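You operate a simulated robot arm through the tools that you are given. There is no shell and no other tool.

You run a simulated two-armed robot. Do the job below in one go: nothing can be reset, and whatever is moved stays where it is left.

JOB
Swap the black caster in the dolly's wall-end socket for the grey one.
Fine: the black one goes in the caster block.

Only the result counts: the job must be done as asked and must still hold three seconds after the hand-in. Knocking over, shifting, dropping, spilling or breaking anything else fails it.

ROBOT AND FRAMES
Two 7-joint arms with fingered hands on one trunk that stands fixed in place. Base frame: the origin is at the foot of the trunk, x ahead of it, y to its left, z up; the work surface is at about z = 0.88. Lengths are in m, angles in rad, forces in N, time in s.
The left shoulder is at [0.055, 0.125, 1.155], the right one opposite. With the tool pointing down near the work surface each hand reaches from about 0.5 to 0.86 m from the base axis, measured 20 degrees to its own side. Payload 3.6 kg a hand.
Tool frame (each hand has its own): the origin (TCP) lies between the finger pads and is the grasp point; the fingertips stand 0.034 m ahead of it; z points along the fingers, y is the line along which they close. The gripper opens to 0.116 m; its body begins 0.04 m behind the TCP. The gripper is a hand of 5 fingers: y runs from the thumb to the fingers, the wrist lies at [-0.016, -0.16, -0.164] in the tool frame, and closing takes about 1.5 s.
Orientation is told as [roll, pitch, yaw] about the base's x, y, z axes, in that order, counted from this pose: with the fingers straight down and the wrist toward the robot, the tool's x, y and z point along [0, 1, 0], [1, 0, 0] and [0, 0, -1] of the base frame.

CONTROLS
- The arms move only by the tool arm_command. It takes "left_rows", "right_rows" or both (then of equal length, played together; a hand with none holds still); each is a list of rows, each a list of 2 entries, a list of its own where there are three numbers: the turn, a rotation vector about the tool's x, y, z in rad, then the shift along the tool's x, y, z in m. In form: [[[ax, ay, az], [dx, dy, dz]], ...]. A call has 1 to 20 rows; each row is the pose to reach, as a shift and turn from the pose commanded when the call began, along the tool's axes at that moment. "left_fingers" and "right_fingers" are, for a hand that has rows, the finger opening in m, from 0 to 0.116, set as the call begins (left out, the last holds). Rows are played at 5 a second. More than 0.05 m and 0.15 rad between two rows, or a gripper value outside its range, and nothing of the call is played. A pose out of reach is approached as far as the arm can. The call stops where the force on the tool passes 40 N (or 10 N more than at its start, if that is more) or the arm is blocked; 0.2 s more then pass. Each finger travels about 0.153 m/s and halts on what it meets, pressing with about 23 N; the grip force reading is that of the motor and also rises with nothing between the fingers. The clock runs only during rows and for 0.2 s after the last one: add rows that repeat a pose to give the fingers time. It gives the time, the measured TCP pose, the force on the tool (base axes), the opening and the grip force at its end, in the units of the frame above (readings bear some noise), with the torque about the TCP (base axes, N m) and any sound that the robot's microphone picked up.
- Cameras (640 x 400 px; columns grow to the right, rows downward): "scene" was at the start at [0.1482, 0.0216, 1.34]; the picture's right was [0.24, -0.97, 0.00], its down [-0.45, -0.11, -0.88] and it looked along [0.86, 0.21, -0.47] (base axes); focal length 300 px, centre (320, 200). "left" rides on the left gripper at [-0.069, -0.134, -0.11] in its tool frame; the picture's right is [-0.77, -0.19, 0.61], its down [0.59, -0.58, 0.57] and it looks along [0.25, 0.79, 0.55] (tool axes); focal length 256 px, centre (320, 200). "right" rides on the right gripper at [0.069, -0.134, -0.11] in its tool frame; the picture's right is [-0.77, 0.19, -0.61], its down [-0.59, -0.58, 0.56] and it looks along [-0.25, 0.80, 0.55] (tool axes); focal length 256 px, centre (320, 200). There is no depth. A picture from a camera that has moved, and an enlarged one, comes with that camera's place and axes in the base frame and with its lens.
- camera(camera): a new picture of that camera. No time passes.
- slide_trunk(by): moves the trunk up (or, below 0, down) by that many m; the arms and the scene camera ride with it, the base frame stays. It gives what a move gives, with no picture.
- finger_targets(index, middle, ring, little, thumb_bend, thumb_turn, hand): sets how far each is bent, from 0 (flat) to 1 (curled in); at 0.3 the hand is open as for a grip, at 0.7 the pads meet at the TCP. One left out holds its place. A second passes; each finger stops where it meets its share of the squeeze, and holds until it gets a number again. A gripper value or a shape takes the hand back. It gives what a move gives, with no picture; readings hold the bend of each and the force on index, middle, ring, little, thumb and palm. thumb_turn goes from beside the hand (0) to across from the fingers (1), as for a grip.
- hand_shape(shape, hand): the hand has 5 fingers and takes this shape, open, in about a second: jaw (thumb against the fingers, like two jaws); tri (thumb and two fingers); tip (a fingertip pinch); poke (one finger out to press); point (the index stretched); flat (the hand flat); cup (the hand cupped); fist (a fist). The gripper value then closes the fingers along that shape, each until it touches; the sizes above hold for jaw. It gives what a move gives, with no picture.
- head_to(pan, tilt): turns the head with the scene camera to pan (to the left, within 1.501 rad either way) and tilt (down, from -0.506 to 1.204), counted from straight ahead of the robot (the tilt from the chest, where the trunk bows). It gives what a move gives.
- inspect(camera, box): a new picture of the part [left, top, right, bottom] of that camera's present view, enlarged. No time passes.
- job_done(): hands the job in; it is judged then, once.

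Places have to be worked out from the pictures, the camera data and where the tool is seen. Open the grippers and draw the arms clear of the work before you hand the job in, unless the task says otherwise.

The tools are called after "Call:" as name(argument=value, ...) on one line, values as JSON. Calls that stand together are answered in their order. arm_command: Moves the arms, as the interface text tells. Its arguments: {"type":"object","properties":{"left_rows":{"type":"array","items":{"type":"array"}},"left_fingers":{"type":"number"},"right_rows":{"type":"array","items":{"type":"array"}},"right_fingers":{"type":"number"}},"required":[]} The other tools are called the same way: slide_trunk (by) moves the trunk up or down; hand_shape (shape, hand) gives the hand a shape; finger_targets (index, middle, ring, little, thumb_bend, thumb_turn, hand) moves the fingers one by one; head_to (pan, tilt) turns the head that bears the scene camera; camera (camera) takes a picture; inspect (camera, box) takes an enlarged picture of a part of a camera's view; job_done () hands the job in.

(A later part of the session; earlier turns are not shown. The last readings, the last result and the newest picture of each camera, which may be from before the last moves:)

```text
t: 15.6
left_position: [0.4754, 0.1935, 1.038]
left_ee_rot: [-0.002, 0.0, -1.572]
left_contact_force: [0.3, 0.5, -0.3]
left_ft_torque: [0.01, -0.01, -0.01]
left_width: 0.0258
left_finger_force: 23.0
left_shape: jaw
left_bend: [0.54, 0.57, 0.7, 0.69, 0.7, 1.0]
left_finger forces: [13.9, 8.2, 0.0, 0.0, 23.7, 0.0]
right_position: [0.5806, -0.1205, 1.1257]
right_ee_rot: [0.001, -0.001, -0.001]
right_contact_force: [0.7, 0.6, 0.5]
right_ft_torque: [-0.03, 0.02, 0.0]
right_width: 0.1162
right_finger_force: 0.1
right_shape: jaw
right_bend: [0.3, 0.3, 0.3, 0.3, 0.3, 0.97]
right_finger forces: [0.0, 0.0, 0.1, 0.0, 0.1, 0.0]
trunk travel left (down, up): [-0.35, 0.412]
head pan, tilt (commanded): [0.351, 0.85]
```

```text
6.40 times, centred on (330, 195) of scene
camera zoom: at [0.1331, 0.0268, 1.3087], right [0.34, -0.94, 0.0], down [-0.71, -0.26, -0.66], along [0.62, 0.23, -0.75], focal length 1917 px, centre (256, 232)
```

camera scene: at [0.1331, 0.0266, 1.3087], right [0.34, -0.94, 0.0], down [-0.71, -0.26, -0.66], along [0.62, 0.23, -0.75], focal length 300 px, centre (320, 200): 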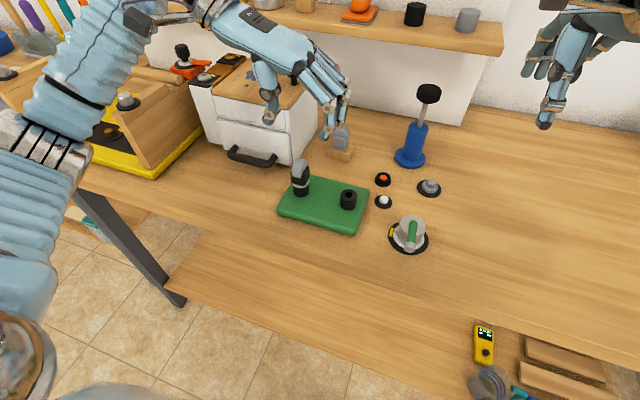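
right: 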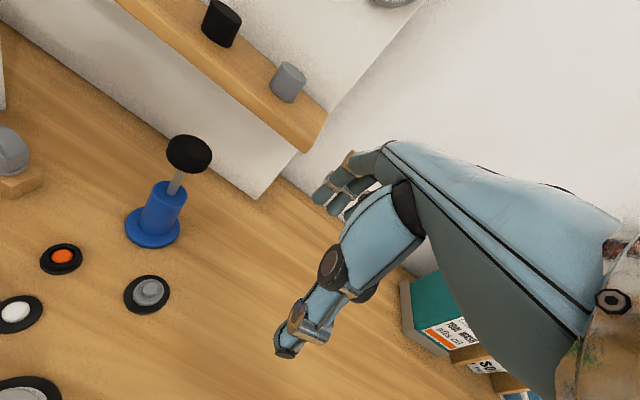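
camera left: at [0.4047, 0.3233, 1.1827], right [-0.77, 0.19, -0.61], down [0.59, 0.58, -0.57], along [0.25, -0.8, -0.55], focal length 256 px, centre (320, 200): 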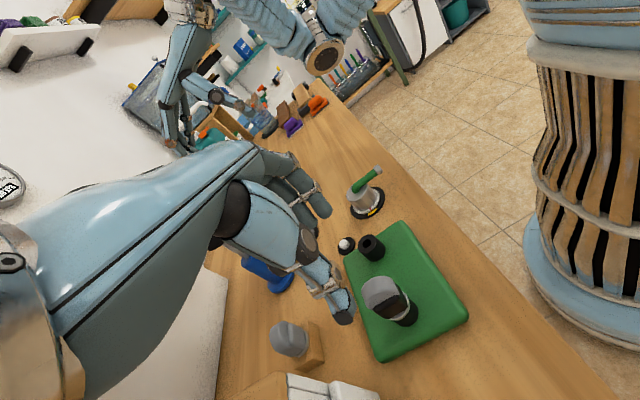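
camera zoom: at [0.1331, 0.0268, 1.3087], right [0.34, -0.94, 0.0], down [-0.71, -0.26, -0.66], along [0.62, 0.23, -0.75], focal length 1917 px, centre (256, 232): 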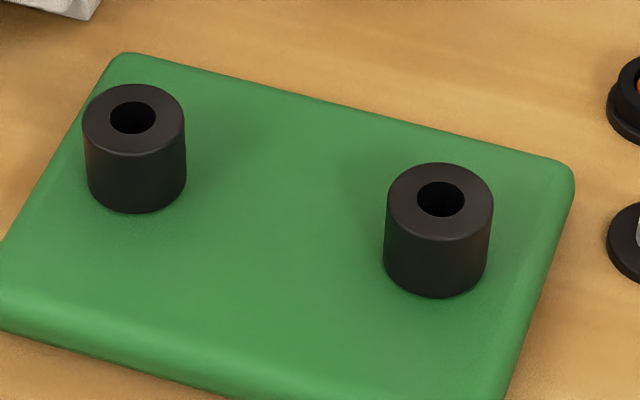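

I'll zoom tightly on the stem from both cameras to estimate the lean.

Call:
inspect(camera="left", box=[360, 250, 400, 290])

Call:
inspect(camera="scene", box=[285, 145, 310, 170])

```text
10.00 times, centred on (380, 270) of left
camera zoom: at [0.4066, 0.3263, 1.1479], right [-0.77, 0.19, -0.61], down [0.59, 0.58, -0.57], along [0.25, -0.8, -0.55], focal length 2560 px, centre (-280, -500)
```

zoom: 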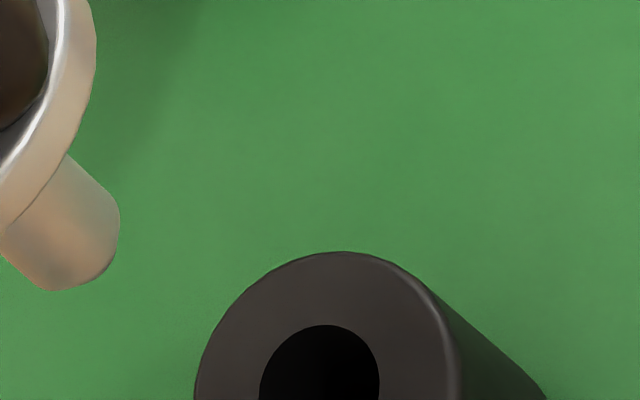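

```text
16.00 times, centred on (298, 158) of scene
camera zoom: at [0.1331, 0.0268, 1.3087], right [0.34, -0.94, 0.0], down [-0.71, -0.26, -0.66], along [0.62, 0.23, -0.75], focal length 4792 px, centre (680, 880)
```

zoom: 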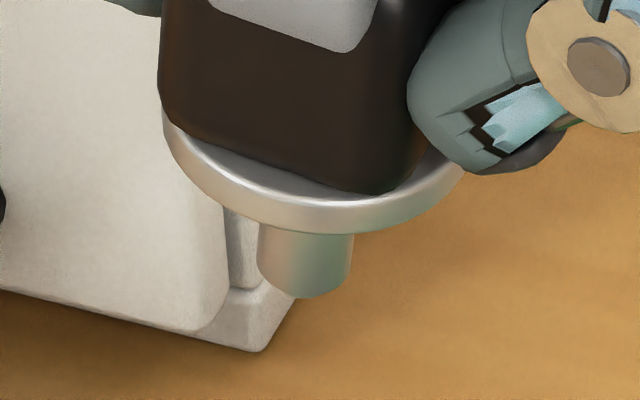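

The stem is about 10 mm across (the hole about 12.6 mm) and some 20 mm long, and the caster leans only about 4°. Now I'll raise the left hand and carry the black caster off to the left, turning back to yaw 0 on the way.

Call:
arm_command(left_rows=[[[0, 0, 0], [0, 0, -0.03]], [[0, 0, 0], [0, 0, -0.06]], [[0, 0, 0], [0, 0, -0.09]], [[0, 0, 0], [0, 0, -0.11]], [[0, 0, -0.131], [0, -0.018, -0.11]], [[0, 0, -0.262], [0, -0.036, -0.11]], [[0, 0, -0.393], [0, -0.054, -0.11]], [[0, 0, -0.524], [0, -0.072, -0.11]], [[0, 0, -0.654], [0, -0.09, -0.11]], [[0, 0, -0.785], [0, -0.108, -0.11]], [[0, 0, -0.916], [0, -0.126, -0.11]], [[0, 0, -1.047], [0, -0.144, -0.11]], [[0, 0, -1.178], [0, -0.162, -0.11]], [[0, 0, -1.309], [0, -0.18, -0.11]], [[0, 0, -1.44], [0, -0.198, -0.11]], [[0, 0, -1.5708], [0, -0.216, -0.11]], [[0, 0, -1.5708], [0, -0.216, -0.11]]])

Call:
camera(camera="scene")

Call:
camera(camera="left")

```text
t: 19.2
left_position: [0.4763, 0.4087, 1.1486]
left_ee_rot: [0.0, 0.002, 0.001]
left_contact_force: [0.4, 0.3, -0.2]
left_ft_torque: [-0.02, 0.01, 0.04]
left_width: 0.0256
left_finger_force: 23.4
left_shape: jaw
left_bend: [0.54, 0.57, 0.7, 0.69, 0.7, 1.0]
left_finger forces: [13.5, 8.1, 0.1, 0.0, 22.9, 0.0]
right_position: [0.581, -0.1204, 1.1262]
right_ee_rot: [-0.001, 0.0, -0.002]
right_contact_force: [-0.2, -0.5, -0.5]
right_ft_torque: [-0.02, 0.0, 0.0]
right_width: 0.1159
right_finger_force: 0.0
right_shape: jaw
right_bend: [0.3, 0.3, 0.3, 0.3, 0.3, 0.97]
right_finger forces: [0.1, 0.1, 0.1, 0.0, 0.0, 0.0]
trunk travel left (down, up): [-0.35, 0.412]
head pan, tilt (commanded): [0.351, 0.85]
```

```text
taken
camera scene: at [0.1331, 0.0269, 1.3087], right [0.34, -0.94, 0.0], down [-0.71, -0.26, -0.66], along [0.62, 0.23, -0.75], focal length 300 px, centre (320, 200)
```

scene: 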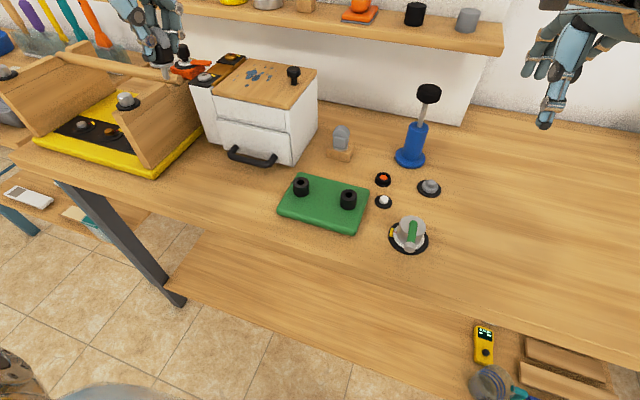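

```text
taken
camera left: at [0.3417, 0.339, 1.258], right [-0.19, -0.77, -0.61], down [-0.58, 0.59, -0.56], along [0.79, 0.25, -0.55], focal length 256 px, centre (320, 200)
```

left: 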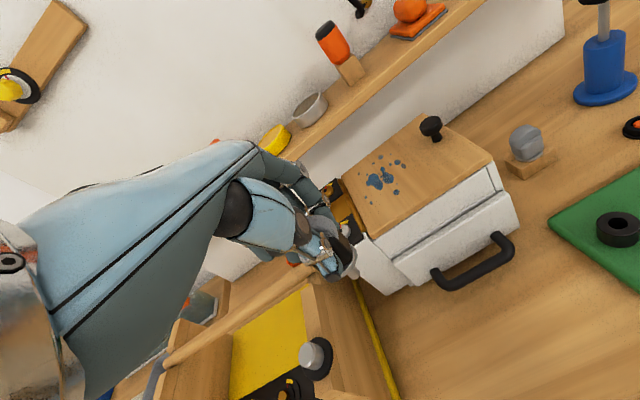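

The black caster is held clear at left and the scene is unobstructed. Next I'll bring the right hand up and around, behind the pump knob (top z≈1.065), to above the block at about (0.6225, 0.159, 1.07).

Call:
arm_command(right_rows=[[[0, 0, 0], [0, -0.025, -0.03]], [[0, 0, 0], [0.02, -0.05, -0.06]], [[0, 0, 0], [0.06, -0.05, -0.06]], [[0, 0, 0], [0.1, -0.05, -0.06]], [[0, 0, 0], [0.14, -0.05, -0.06]], [[0, 0, 0], [0.18, -0.05, -0.06]], [[0, 0, 0], [0.22, -0.05, -0.06]], [[0, 0, 0], [0.255, -0.04, -0.06]], [[0, 0, 0], [0.28, -0.01, -0.06]], [[0, 0, 0], [0.28, 0.02, -0.06]], [[0, 0, 0], [0.28, 0.0415, -0.05]], [[0, 0, 0], [0.28, 0.0415, -0.02]], [[0, 0, 0], [0.28, 0.0415, 0.01]], [[0, 0, 0], [0.28, 0.0415, 0.035]], [[0, 0, 0], [0.28, 0.0415, 0.056]], [[0, 0, 0], [0.28, 0.0415, 0.056]], [[0, 0, 0], [0.28, 0.0415, 0.056]]], right_fingers=0.075)

Call:
camera(camera="scene")

Call:
camera(camera="right")

```text
t: 22.8
left_position: [0.4757, 0.4097, 1.1469]
left_ee_rot: [0.001, -0.001, -0.001]
left_contact_force: [1.0, -0.4, -0.5]
left_ft_torque: [0.02, 0.01, -0.01]
left_width: 0.0257
left_finger_force: 23.7
left_shape: jaw
left_bend: [0.54, 0.57, 0.7, 0.69, 0.7, 1.0]
left_finger forces: [13.5, 8.1, 0.0, 0.1, 22.8, 0.1]
right_position: [0.6213, 0.1598, 1.0691]
right_ee_rot: [-0.001, 0.001, 0.001]
right_contact_force: [-0.2, -0.2, -0.3]
right_ft_torque: [0.02, -0.01, 0.01]
right_width: 0.0752
right_finger_force: 0.1
right_shape: jaw
right_bend: [0.36, 0.39, 0.55, 0.54, 0.57, 0.99]
right_finger forces: [0.0, 0.1, 0.0, 0.0, 0.0, 0.1]
trunk travel left (down, up): [-0.35, 0.412]
head pan, tilt (commanded): [0.351, 0.85]
```

```text
taken
camera scene: at [0.1333, 0.0276, 1.3087], right [0.34, -0.94, 0.0], down [-0.71, -0.26, -0.66], along [0.62, 0.23, -0.75], focal length 300 px, centre (320, 200)
```

scene: 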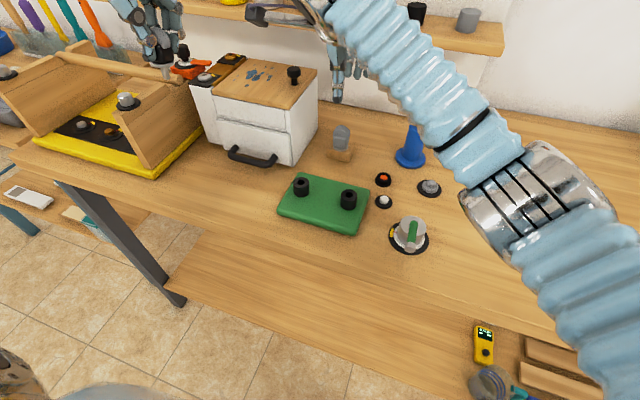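

```text
taken
camera right: at [0.488, 0.2281, 1.1803], right [0.19, -0.77, 0.61], down [-0.58, -0.59, -0.56], along [0.79, -0.25, -0.55], focal length 256 px, centre (320, 200)
```

right: 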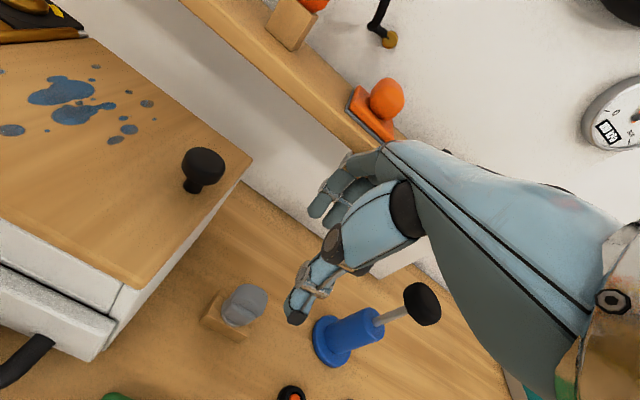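

The right hand is above the block. Zooming to check the alignment before descending.

Call:
inspect(camera="scene", box=[290, 50, 390, 170])

Call:
inspect(camera="right", box=[180, 260, 320, 380])

Call:
inspect(camera="left", box=[480, 90, 600, 200])

```text
3.33 times, centred on (340, 110) of scene
camera zoom: at [0.1333, 0.0276, 1.3087], right [0.34, -0.94, 0.0], down [-0.71, -0.26, -0.66], along [0.62, 0.23, -0.75], focal length 998 px, centre (253, 500)
```

zoom: 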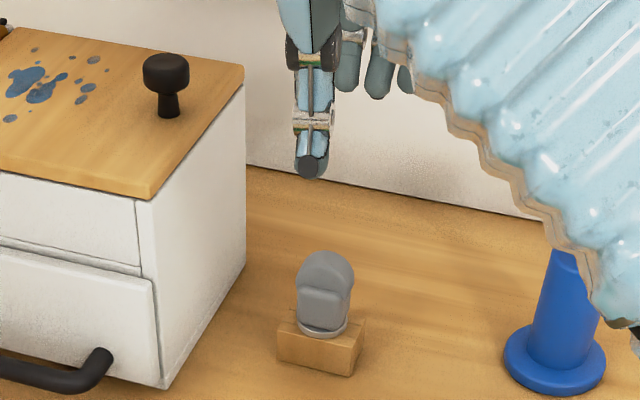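

```text
3.33 times, centred on (250, 320) of right
camera zoom: at [0.488, 0.2281, 1.1803], right [0.19, -0.77, 0.61], down [-0.58, -0.59, -0.56], along [0.79, -0.25, -0.55], focal length 853 px, centre (553, -200)
```

zoom: 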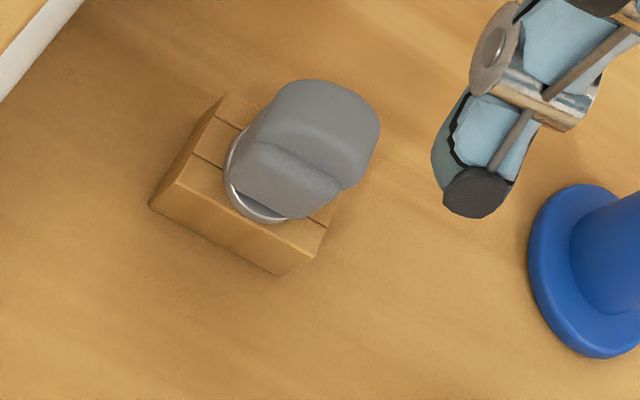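

```text
3.64 times, centred on (540, 145) of left
camera zoom: at [0.3418, 0.3397, 1.2579], right [-0.19, -0.77, -0.61], down [-0.58, 0.59, -0.57], along [0.79, 0.25, -0.55], focal length 931 px, centre (-480, 400)
```

zoom: 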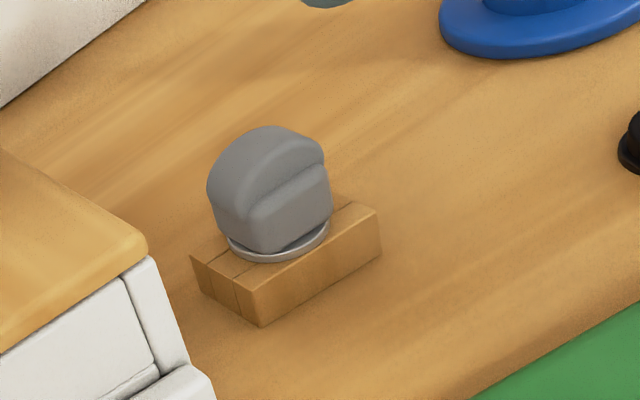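

Thumb and TCP plane (y≈0.159) match the caster's centre (0.6225, 0.1595). Descending to just above the caster top first, for a check.

Call:
arm_command(right_rows=[[[0, 0, 0], [0, 0.001, 0.015]], [[0, 0, 0], [0, 0.001, 0.03]], [[0, 0, 0], [0, 0.001, 0.045]], [[0, 0, 0], [0, 0.001, 0.06]], [[0, 0, 0], [0, 0.001, 0.064]], [[0, 0, 0], [0, 0.001, 0.064]]])

Call:
inspect(camera="scene", box=[300, 80, 380, 170])

Call:
inspect(camera="right", box=[200, 200, 360, 340])

Call:
inspect(camera="left", box=[480, 70, 600, 200])

```text
t: 24.2
left_position: [0.4761, 0.4093, 1.148]
left_ee_rot: [-0.001, -0.001, 0.0]
left_contact_force: [-0.3, -0.6, -1.4]
left_ft_torque: [0.02, 0.0, -0.01]
left_width: 0.0257
left_finger_force: 22.6
left_shape: jaw
left_bend: [0.55, 0.57, 0.7, 0.69, 0.7, 1.0]
left_finger forces: [13.6, 8.2, 0.0, 0.1, 22.8, 0.0]
right_position: [0.6237, 0.1611, 1.0054]
right_ee_rot: [-0.001, 0.001, 0.0]
right_contact_force: [-0.8, -0.9, 0.2]
right_ft_torque: [-0.01, 0.01, 0.03]
right_width: 0.0752
right_finger_force: 0.1
right_shape: jaw
right_bend: [0.36, 0.39, 0.55, 0.54, 0.57, 0.99]
right_finger forces: [0.0, 0.1, 0.0, 0.0, 0.0, 0.1]
trunk travel left (down, up): [-0.35, 0.412]
head pan, tilt (commanded): [0.351, 0.85]
```

```text
4.44 times, centred on (340, 125) of scene
camera zoom: at [0.1333, 0.0275, 1.3087], right [0.34, -0.94, 0.0], down [-0.71, -0.26, -0.66], along [0.62, 0.23, -0.75], focal length 1331 px, centre (231, 533)
```

zoom: 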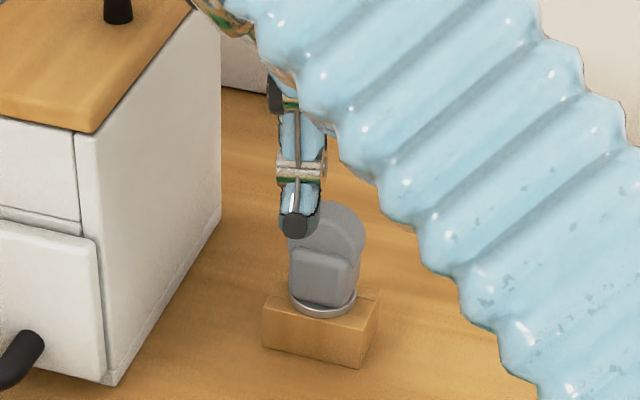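

```text
2.86 times, centred on (280, 270) of right
camera zoom: at [0.4888, 0.2296, 1.1176], right [0.19, -0.77, 0.61], down [-0.58, -0.59, -0.56], along [0.79, -0.25, -0.55], focal length 731 px, centre (434, 0)
```

zoom: 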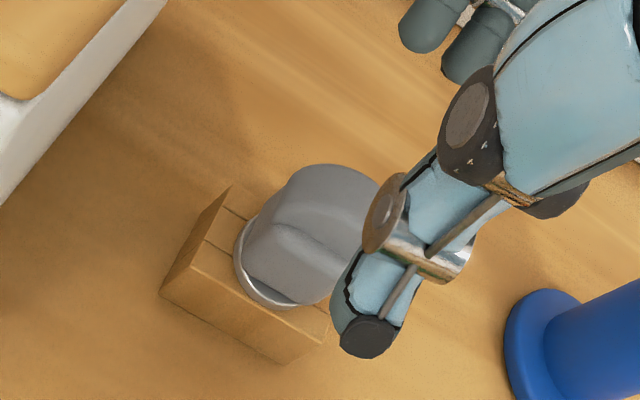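

```text
3.08 times, centred on (540, 135) of left
camera zoom: at [0.3418, 0.3397, 1.2579], right [-0.19, -0.77, -0.61], down [-0.58, 0.59, -0.57], along [0.79, 0.25, -0.55], focal length 788 px, centre (-357, 400)
```

zoom: 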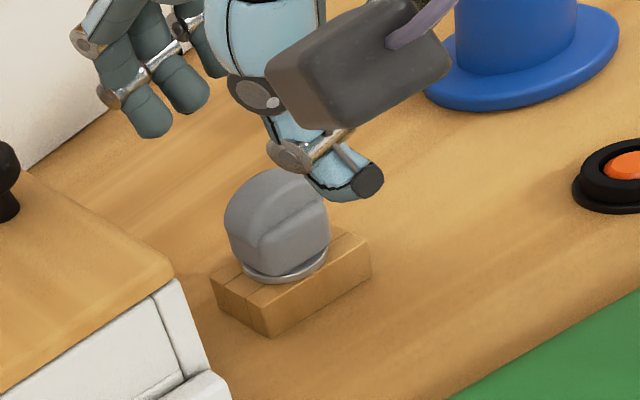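

Thumb in front, fingers behind, centred to within about 1 mm. Descending the last 54 mm to TCP z≈0.951, which leaves the tips about 13 mm above the block.

Call:
arm_command(right_rows=[[[0, 0, 0], [-0.001, -0.001, 0.012]], [[0, 0, 0], [-0.001, -0.001, 0.024]], [[0, 0, 0], [-0.001, -0.001, 0.036]], [[0, 0, 0], [-0.001, -0.001, 0.046]], [[0, 0, 0], [-0.001, -0.001, 0.0545]], [[0, 0, 0], [-0.001, -0.001, 0.0545]]])

Call:
inspect(camera="scene", box=[300, 80, 380, 170])

Call:
inspect(camera="left", box=[480, 70, 600, 200])

Call:
inspect(camera="right", box=[200, 150, 360, 290])

```text
t: 25.6
left_position: [0.4771, 0.4085, 1.1481]
left_ee_rot: [-0.002, 0.001, 0.0]
left_contact_force: [-0.6, -0.3, -0.6]
left_ft_torque: [0.0, -0.02, -0.04]
left_width: 0.0258
left_finger_force: 22.9
left_shape: jaw
left_bend: [0.55, 0.57, 0.7, 0.69, 0.7, 1.0]
left_finger forces: [13.5, 8.1, 0.1, 0.0, 22.8, 0.1]
right_position: [0.623, 0.1606, 0.9516]
right_ee_rot: [-0.003, 0.001, 0.003]
right_contact_force: [0.0, 0.5, -0.3]
right_ft_torque: [-0.01, -0.02, -0.02]
right_width: 0.0754
right_finger_force: 0.1
right_shape: jaw
right_bend: [0.36, 0.39, 0.55, 0.54, 0.57, 0.99]
right_finger forces: [0.0, 0.1, 0.1, 0.0, 0.1, 0.0]
trunk travel left (down, up): [-0.35, 0.412]
head pan, tilt (commanded): [0.351, 0.85]
```

```text
4.44 times, centred on (340, 125) of scene
camera zoom: at [0.1332, 0.0275, 1.3087], right [0.34, -0.94, 0.0], down [-0.71, -0.26, -0.66], along [0.62, 0.23, -0.75], focal length 1331 px, centre (231, 533)
```

zoom: 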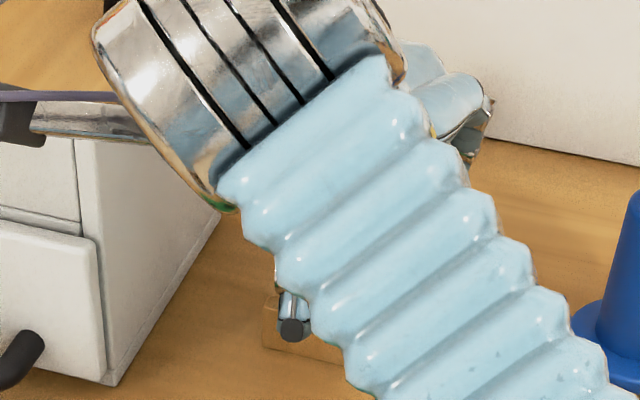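

```text
3.08 times, centred on (540, 135) of left
camera zoom: at [0.3417, 0.3396, 1.2579], right [-0.19, -0.77, -0.61], down [-0.58, 0.59, -0.57], along [0.79, 0.25, -0.55], focal length 788 px, centre (-357, 400)
```

zoom: 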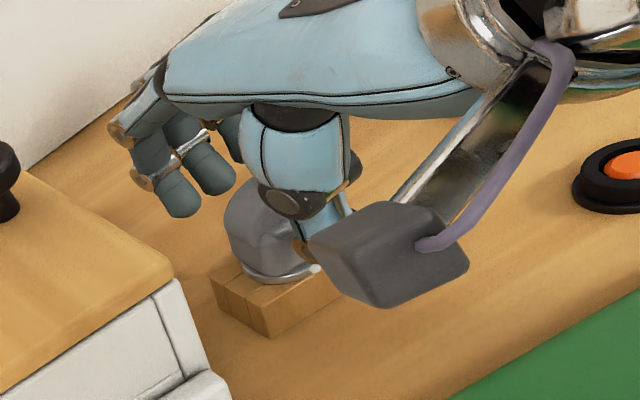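

```text
2.86 times, centred on (280, 220) of right
camera zoom: at [0.4881, 0.2286, 1.0627], right [0.19, -0.77, 0.61], down [-0.58, -0.59, -0.56], along [0.79, -0.25, -0.55], focal length 731 px, centre (434, 143)
```

zoom: 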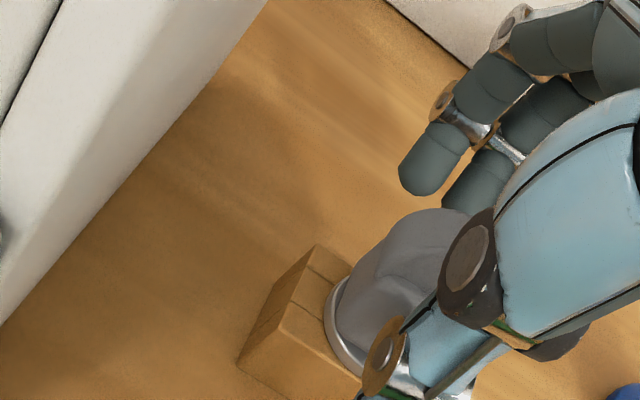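

The hand straddles the grey caster with no contact. Closing the right grip now.

Call:
arm_command(right_rows=[[[0, 0, 0], [0, 0, 0]], [[0, 0, 0], [0, 0, 0]], [[0, 0, 0], [0, 0, 0]], [[0, 0, 0], [0, 0, 0]], [[0, 0, 0], [0, 0, 0]], [[0, 0, 0], [0, 0, 0]], [[0, 0, 0], [0, 0, 0]], [[0, 0, 0], [0, 0, 0]], [[0, 0, 0], [0, 0, 0]]], right_fingers=0.005)

Call:
inspect(camera="left", box=[480, 70, 600, 200])

Call:
inspect(camera="right", box=[200, 150, 360, 290])

```text
t: 27.6
left_position: [0.4756, 0.41, 1.1481]
left_ee_rot: [0.001, 0.001, -0.001]
left_contact_force: [-0.2, 0.5, -1.2]
left_ft_torque: [-0.02, -0.04, 0.01]
left_width: 0.0259
left_finger_force: 22.2
left_shape: jaw
left_bend: [0.55, 0.57, 0.7, 0.69, 0.7, 1.0]
left_finger forces: [13.5, 8.1, 0.0, 0.1, 22.8, 0.1]
right_position: [0.6226, 0.1598, 0.9517]
right_ee_rot: [-0.002, 0.0, 0.0]
right_contact_force: [2.7, 0.3, 2.9]
right_ft_torque: [0.02, -0.24, 0.02]
right_width: 0.0253
right_finger_force: 22.6
right_shape: jaw
right_bend: [0.55, 0.57, 0.7, 0.69, 0.7, 1.0]
right_finger forces: [15.0, 9.0, 0.1, 0.0, 22.2, 0.0]
trunk travel left (down, up): [-0.35, 0.412]
head pan, tilt (commanded): [0.351, 0.85]
```

```text
3.08 times, centred on (540, 135) of left
camera zoom: at [0.3418, 0.3396, 1.2579], right [-0.19, -0.77, -0.61], down [-0.58, 0.59, -0.57], along [0.79, 0.25, -0.55], focal length 788 px, centre (-357, 400)
```

zoom: 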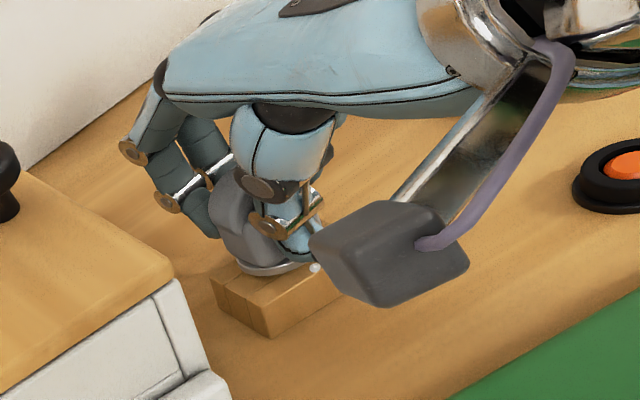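

```text
2.86 times, centred on (280, 220) of right
camera zoom: at [0.4882, 0.2286, 1.063], right [0.19, -0.77, 0.61], down [-0.58, -0.59, -0.56], along [0.8, -0.25, -0.55], focal length 731 px, centre (434, 143)
```

zoom: 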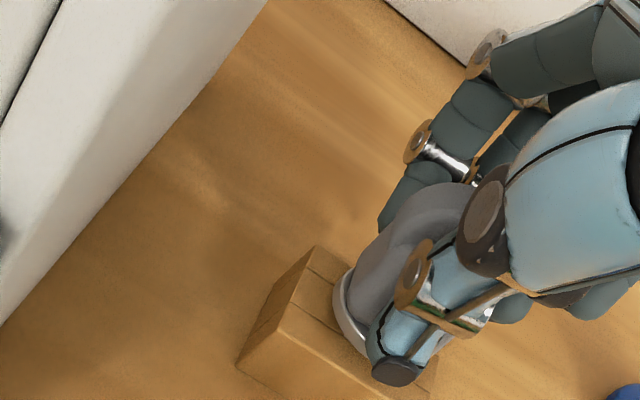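

Gripped at 25.3 mm. Easing the 2.7 N side load and lifting slowly by 15 mm, watching that the block stays down.

Call:
arm_command(right_rows=[[[0, 0, 0], [0, 0.0008, -0.0005]], [[0, 0, 0], [0, 0.0008, -0.001]], [[0, 0, 0], [0, 0.0008, -0.004]], [[0, 0, 0], [0, 0.0008, -0.007]], [[0, 0, 0], [0, 0.0008, -0.01]], [[0, 0, 0], [0, 0.0008, -0.013]], [[0, 0, 0], [0, 0.0008, -0.016]], [[0, 0, 0], [0, 0.0008, -0.016]]])

Call:
inspect(camera="left", box=[480, 70, 600, 200])

Call:
inspect(camera="right", box=[200, 150, 360, 290])

```text
t: 29.4
left_position: [0.4749, 0.4094, 1.1472]
left_ee_rot: [0.0, -0.001, -0.001]
left_contact_force: [-0.6, 0.5, -0.3]
left_ft_torque: [0.05, -0.01, 0.01]
left_width: 0.0256
left_finger_force: 22.8
left_shape: jaw
left_bend: [0.55, 0.57, 0.7, 0.69, 0.7, 1.0]
left_finger forces: [13.5, 8.1, 0.0, 0.1, 22.8, 0.1]
right_position: [0.6238, 0.1598, 0.9675]
right_ee_rot: [-0.002, 0.001, 0.001]
right_contact_force: [-0.4, -0.5, -1.4]
right_ft_torque: [-0.02, 0.0, -0.01]
right_width: 0.0251
right_finger_force: 23.2
right_shape: jaw
right_bend: [0.55, 0.57, 0.7, 0.69, 0.7, 1.0]
right_finger forces: [14.0, 8.4, 0.0, 0.0, 22.3, 0.0]
trunk travel left (down, up): [-0.35, 0.412]
head pan, tilt (commanded): [0.351, 0.85]
```

```text
3.08 times, centred on (540, 135) of left
camera zoom: at [0.3418, 0.3397, 1.2579], right [-0.19, -0.77, -0.61], down [-0.58, 0.59, -0.57], along [0.79, 0.25, -0.55], focal length 788 px, centre (-357, 400)
```

zoom: 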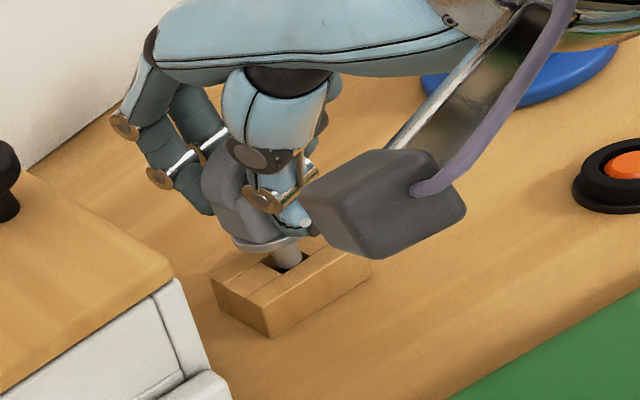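

```text
2.86 times, centred on (280, 220) of right
camera zoom: at [0.4889, 0.2282, 1.0786], right [0.19, -0.77, 0.61], down [-0.58, -0.59, -0.56], along [0.79, -0.25, -0.55], focal length 731 px, centre (434, 143)
```

zoom: 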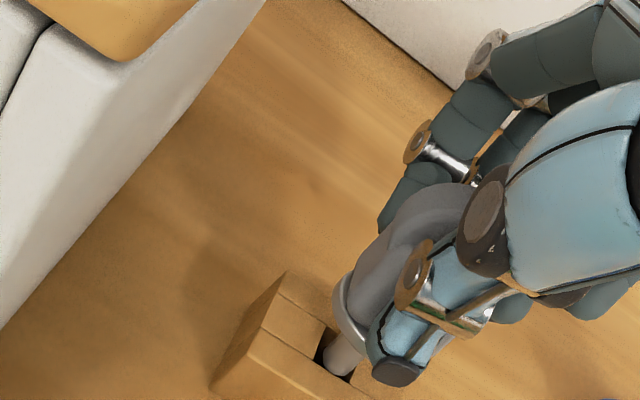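

The block stays put and the grey caster slides out; the block's hole is a small square opening. Lifting another 60 mm to inspect the grey stem and the empty hole.

Call:
arm_command(right_rows=[[[0, 0, 0], [0, 0, -0.006]], [[0, 0, 0], [0, 0, -0.012]], [[0, 0, 0], [0, 0, -0.024]], [[0, 0, 0], [0, 0, -0.038]], [[0, 0, 0], [0, 0, -0.05]], [[0, 0, 0], [0, 0, -0.06]], [[0, 0, 0], [0, 0, -0.06]], [[0, 0, 0], [0, 0, -0.06]]])

Call:
inspect(camera="left", box=[480, 40, 600, 180])

Call:
inspect(camera="right", box=[200, 180, 360, 320])

Call:
inspect(camera="scene", box=[300, 60, 380, 170])

```text
t: 31.2
left_position: [0.4759, 0.4097, 1.1484]
left_ee_rot: [-0.001, 0.0, -0.001]
left_contact_force: [0.3, 0.9, -0.4]
left_ft_torque: [-0.02, 0.02, 0.04]
left_width: 0.0256
left_finger_force: 22.5
left_shape: jaw
left_bend: [0.55, 0.57, 0.7, 0.69, 0.7, 1.0]
left_finger forces: [13.4, 8.1, 0.0, 0.1, 22.7, 0.0]
right_position: [0.6239, 0.1609, 1.0284]
right_ee_rot: [-0.003, 0.003, -0.001]
right_contact_force: [0.2, 0.2, -1.0]
right_ft_torque: [0.01, 0.01, 0.03]
right_width: 0.0255
right_finger_force: 22.7
right_shape: jaw
right_bend: [0.55, 0.57, 0.7, 0.69, 0.7, 1.0]
right_finger forces: [14.0, 8.3, 0.0, 0.1, 22.2, 0.0]
trunk travel left (down, up): [-0.35, 0.412]
head pan, tilt (commanded): [0.351, 0.85]
```

```text
2.86 times, centred on (540, 110) of left
camera zoom: at [0.3418, 0.3398, 1.2578], right [-0.19, -0.77, -0.61], down [-0.58, 0.59, -0.57], along [0.79, 0.25, -0.55], focal length 731 px, centre (-309, 457)
```

zoom: 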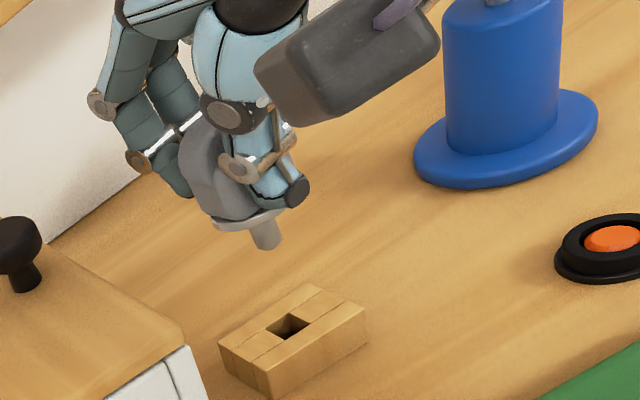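

```text
2.86 times, centred on (280, 250) of right
camera zoom: at [0.4888, 0.2291, 1.139], right [0.19, -0.77, 0.61], down [-0.58, -0.59, -0.56], along [0.79, -0.25, -0.55], focal length 731 px, centre (434, 57)
```

zoom: 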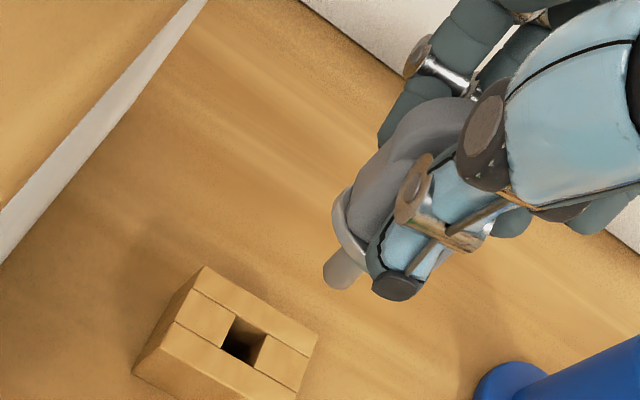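

```text
3.64 times, centred on (340, 115) of scene
camera zoom: at [0.1333, 0.0276, 1.3086], right [0.34, -0.94, 0.0], down [-0.71, -0.26, -0.66], along [0.62, 0.23, -0.75], focal length 1089 px, centre (247, 509)
```

zoom: 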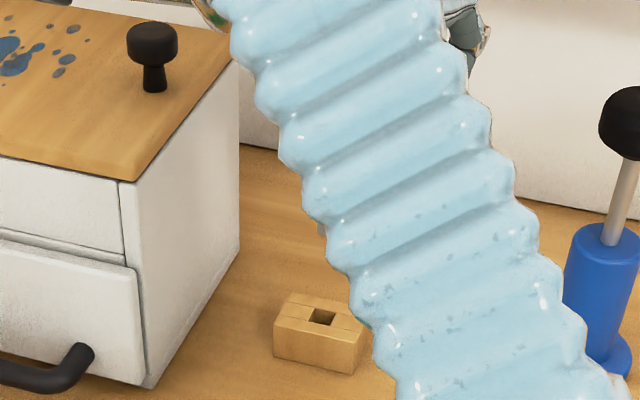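

I'll measure the block's hole precisely and the grey caster's lean in the right hand.

Call:
inspect(camera="scene", box=[315, 130, 355, 170])

Call:
inspect(camera="left", box=[495, 75, 545, 130])

Call:
inspect(camera="right", box=[265, 225, 315, 285])

Call:
inspect(camera="left", box=[500, 130, 560, 180])

Call:
inspect(camera="right", box=[205, 265, 285, 335])

```text
10.00 times, centred on (335, 150) of scene
camera zoom: at [0.1333, 0.0276, 1.3086], right [0.34, -0.94, 0.0], down [-0.71, -0.26, -0.66], along [0.62, 0.23, -0.75], focal length 2995 px, centre (170, 700)
```

zoom: 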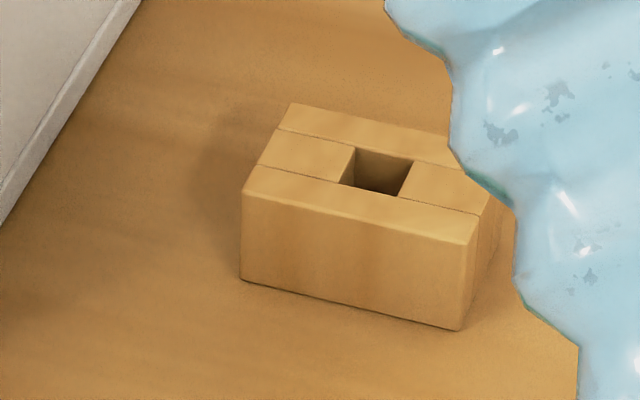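

```text
7.27 times, centred on (520, 102) of left
camera zoom: at [0.3418, 0.3398, 1.2578], right [-0.19, -0.77, -0.61], down [-0.58, 0.59, -0.57], along [0.79, 0.25, -0.55], focal length 1862 px, centre (-1134, 909)
```

zoom: 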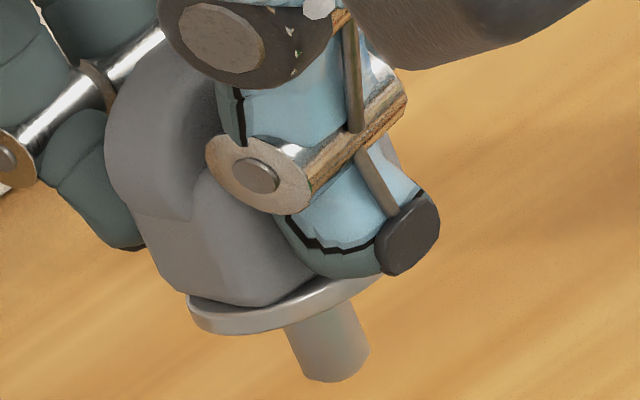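

```text
6.67 times, centred on (290, 255) of right
camera zoom: at [0.4888, 0.2291, 1.139], right [0.19, -0.77, 0.61], down [-0.58, -0.59, -0.56], along [0.79, -0.25, -0.55], focal length 1707 px, centre (520, -167)
```

zoom: 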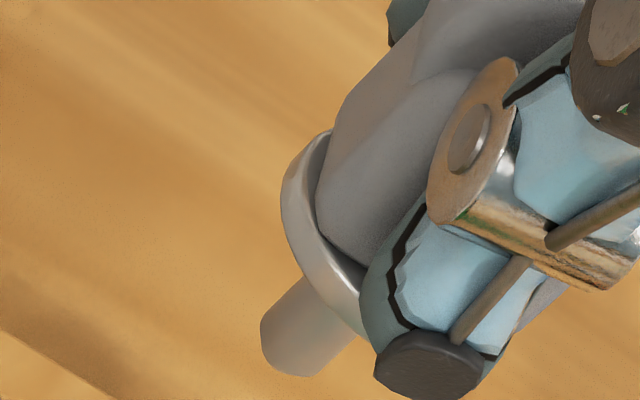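

```text
8.00 times, centred on (530, 155) of left
camera zoom: at [0.3418, 0.3398, 1.2578], right [-0.19, -0.77, -0.61], down [-0.58, 0.59, -0.57], along [0.79, 0.25, -0.55], focal length 2048 px, centre (-1360, 560)
```

zoom: 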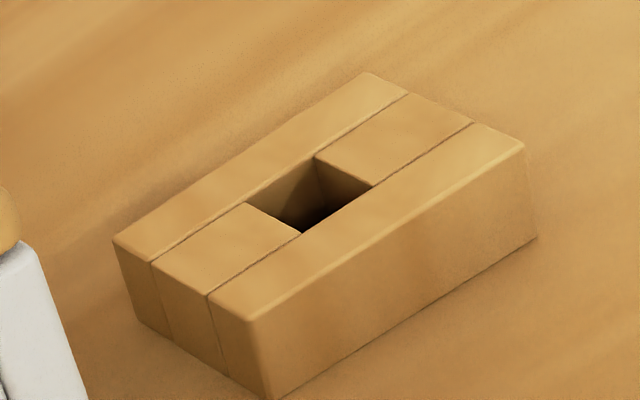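

```text
5.71 times, centred on (245, 300) of right
camera zoom: at [0.4888, 0.2291, 1.139], right [0.19, -0.77, 0.61], down [-0.58, -0.59, -0.56], along [0.79, -0.25, -0.55], focal length 1463 px, centre (749, -371)
```

zoom: 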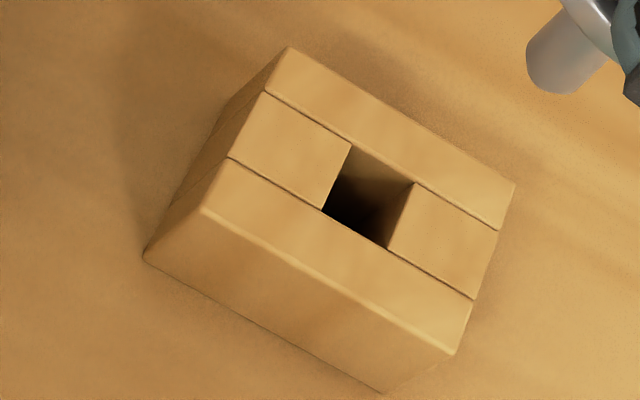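

The block hole centres at (0.6227, 0.1598), matching the grasp pose well. Now I'll measure the empty left socket S1 from the left wrist camera and the scene camera.

Call:
inspect(camera="left", box=[580, 190, 640, 270])

Call:
inspect(camera="scene", box=[280, 165, 380, 225])

Call:
inspect(camera="scene", box=[285, 170, 320, 205])

```text
5.00 times, centred on (610, 230) of left
camera zoom: at [0.3418, 0.3398, 1.2578], right [-0.19, -0.77, -0.61], down [-0.58, 0.59, -0.57], along [0.79, 0.25, -0.55], focal length 1280 px, centre (-1130, 50)
```

zoom: 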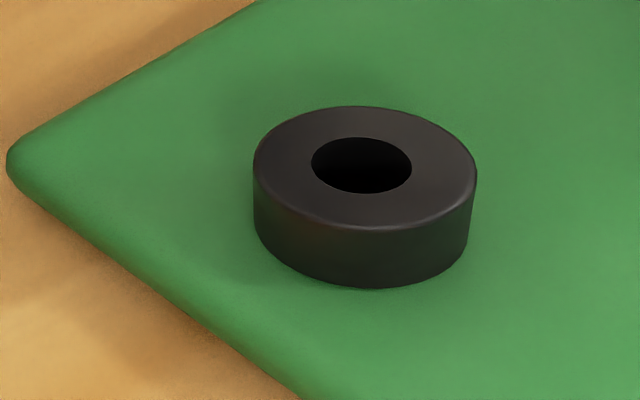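

```text
6.40 times, centred on (330, 195) of scene
camera zoom: at [0.1333, 0.0276, 1.3086], right [0.34, -0.94, 0.0], down [-0.71, -0.26, -0.66], along [0.62, 0.23, -0.75], focal length 1917 px, centre (256, 232)
```

zoom: 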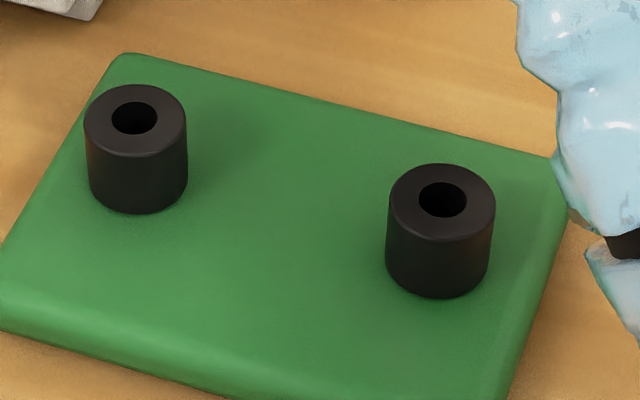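

```text
11.43 times, centred on (302, 188) of scene
camera zoom: at [0.1333, 0.0276, 1.3086], right [0.34, -0.94, 0.0], down [-0.71, -0.26, -0.66], along [0.62, 0.23, -0.75], focal length 3423 px, centre (520, 343)
```

zoom: 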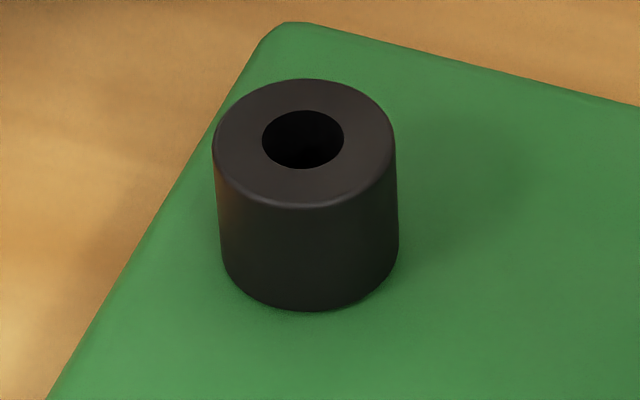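

S1's hole measures (0.4777, 0.1899) at z≈0.925. Next I'll move the left hand, still holding black, farther out and up and turn it to watch S1. The right hand lifts the grey caster to z≈1.13, ready to turn.

Call:
arm_command(left_rows=[[[0, 0, 0], [0.01, 0, -0.02]], [[0, 0, 0], [0.03, 0, -0.04]], [[0, 0, 0.12], [0.05, 0, -0.05]], [[0, 0, 0.24], [0.06, -0.01, -0.05]], [[0, 0, 0.36], [0.07, -0.02, -0.05]], [[0, 0, 0.48], [0.07, -0.03, -0.05]], [[0, 0, 0.6], [0.07, -0.03, -0.05]], [[0, 0, 0.7], [0.07, -0.03, -0.05]], [[0, 0, 0.7], [0.07, -0.03, -0.05]]], right_rows=[[[0, 0, 0], [0, 0, -0.02]], [[0, 0, 0], [0, 0, -0.045]], [[0, 0, 0], [0, 0, -0.07]], [[0, 0, 0], [0, 0, -0.09]], [[0, 0, 0], [0, 0, -0.1]], [[0, 0, 0], [0, 0, -0.1]], [[0, 0, 0], [0, 0, -0.1]], [[0, 0, 0], [0, 0, -0.1]], [[0, 0, 0], [0, 0, -0.1]]])

Call:
camera(camera="scene")

Call:
camera(camera="left")

```text
t: 33.2
left_position: [0.4468, 0.4789, 1.1981]
left_ee_rot: [0.0, 0.0, -0.702]
left_contact_force: [-0.2, 0.3, -1.2]
left_ft_torque: [-0.04, 0.02, -0.02]
left_width: 0.0259
left_finger_force: 22.5
left_shape: jaw
left_bend: [0.55, 0.57, 0.7, 0.69, 0.7, 1.0]
left_finger forces: [13.4, 8.2, 0.1, 0.0, 22.5, 0.1]
right_position: [0.6237, 0.1613, 1.1264]
right_ee_rot: [-0.001, 0.0, 0.0]
right_contact_force: [-0.3, 0.6, -0.5]
right_ft_torque: [-0.04, 0.0, -0.04]
right_width: 0.0253
right_finger_force: 22.7
right_shape: jaw
right_bend: [0.55, 0.57, 0.7, 0.69, 0.7, 1.0]
right_finger forces: [13.9, 8.3, 0.1, 0.1, 22.1, 0.1]
trunk travel left (down, up): [-0.35, 0.412]
head pan, tilt (commanded): [0.351, 0.85]
```

```text
taken
camera scene: at [0.1333, 0.0278, 1.3087], right [0.34, -0.94, 0.0], down [-0.71, -0.26, -0.66], along [0.62, 0.23, -0.75], focal length 300 px, centre (320, 200)
```

scene: 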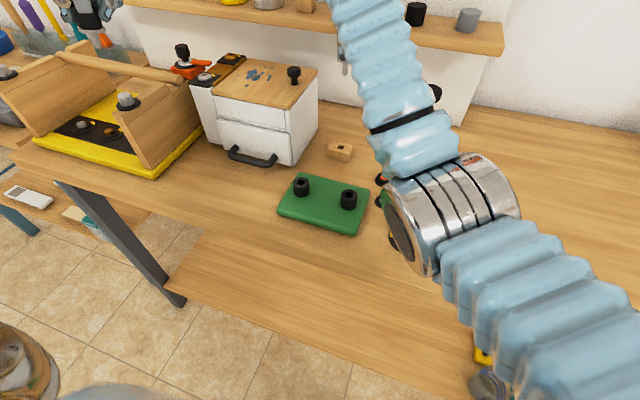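

```text
taken
camera left: at [0.2986, 0.5129, 1.3074], right [-0.64, -0.47, -0.61], down [-0.06, 0.82, -0.57], along [0.77, -0.33, -0.55], focal length 256 px, centre (320, 200)
```

left: 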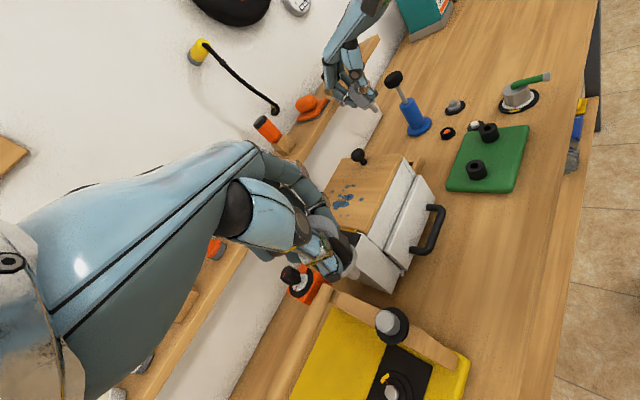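

The left camera now overlooks both sockets. I'll move the right hand over S1 while turning it +90° so the wrist points right, at z≈1.09, giving the scene camera an unobstructed view.

Call:
arm_command(right_rows=[[[0, 0, -0.131], [0.002, -0.012, 0]], [[0, 0, -0.262], [0.004, -0.024, 0]], [[0, 0, -0.393], [0.006, -0.036, 0]], [[0, 0, -0.524], [0.008, -0.048, 0]], [[0, 0, -0.654], [0.01, -0.06, 0.003]], [[0, 0, -0.785], [0.013, -0.073, 0.006]], [[0, 0, -0.916], [0.016, -0.086, 0.01]], [[0, 0, -1.047], [0.019, -0.099, 0.015]], [[0, 0, -1.178], [0.022, -0.112, 0.02]], [[0, 0, -1.309], [0.025, -0.124, 0.025]], [[0, 0, -1.44], [0.027, -0.135, 0.03]], [[0, 0, -1.5708], [0.0287, -0.1457, 0.036]], [[0, 0, -1.5708], [0.0287, -0.1457, 0.036]], [[0, 0, -1.5708], [0.0287, -0.1457, 0.036]]])

Call:
camera(camera="scene")

Call:
camera(camera="left")

Call:
camera(camera="right")

```text
t: 36.2
left_position: [0.4462, 0.4796, 1.1981]
left_ee_rot: [-0.001, 0.0, -0.7]
left_contact_force: [0.4, -0.1, -0.3]
left_ft_torque: [0.02, 0.0, -0.03]
left_width: 0.0257
left_finger_force: 23.2
left_shape: jaw
left_bend: [0.55, 0.57, 0.7, 0.69, 0.7, 1.0]
left_finger forces: [13.3, 8.1, 0.1, 0.1, 22.4, 0.0]
right_position: [0.4777, 0.1883, 1.0906]
right_ee_rot: [0.0, 0.002, 1.572]
right_contact_force: [-0.1, 0.2, -0.8]
right_ft_torque: [0.0, 0.0, 0.03]
right_width: 0.0254
right_finger_force: 22.9
right_shape: jaw
right_bend: [0.55, 0.57, 0.7, 0.69, 0.7, 1.0]
right_finger forces: [13.6, 8.1, 0.0, 0.0, 21.6, 0.0]
trunk travel left (down, up): [-0.35, 0.412]
head pan, tilt (commanded): [0.351, 0.85]
```

```text
taken
camera scene: at [0.1334, 0.0277, 1.3087], right [0.34, -0.94, 0.0], down [-0.71, -0.26, -0.66], along [0.62, 0.23, -0.75], focal length 300 px, centre (320, 200)
```

scene: 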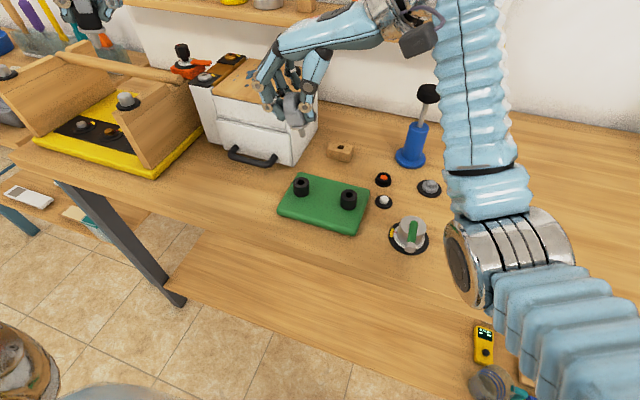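

```text
taken
camera left: at [0.2987, 0.5126, 1.3074], right [-0.64, -0.47, -0.61], down [-0.06, 0.82, -0.57], along [0.77, -0.32, -0.55], focal length 256 px, centre (320, 200)
```

left: 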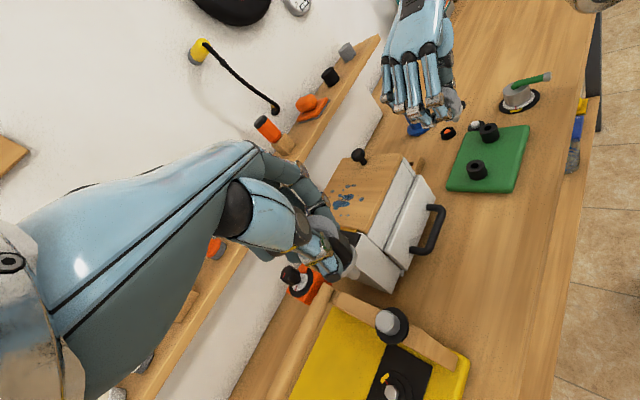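

```text
taken
camera right: at [0.4086, 0.0539, 1.2026], right [0.77, 0.19, 0.61], down [0.59, -0.58, -0.57], along [0.25, 0.79, -0.56], focal length 256 px, centre (320, 200)
```

right: 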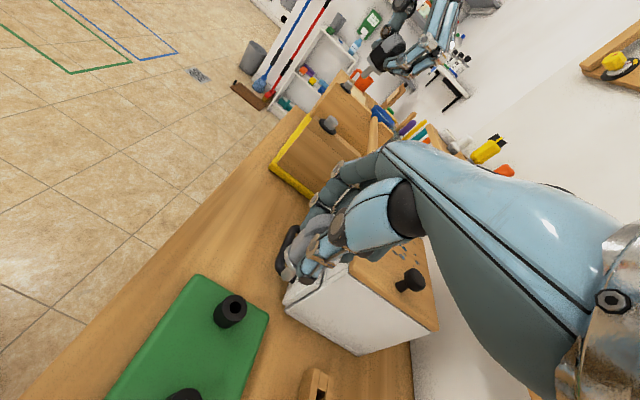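

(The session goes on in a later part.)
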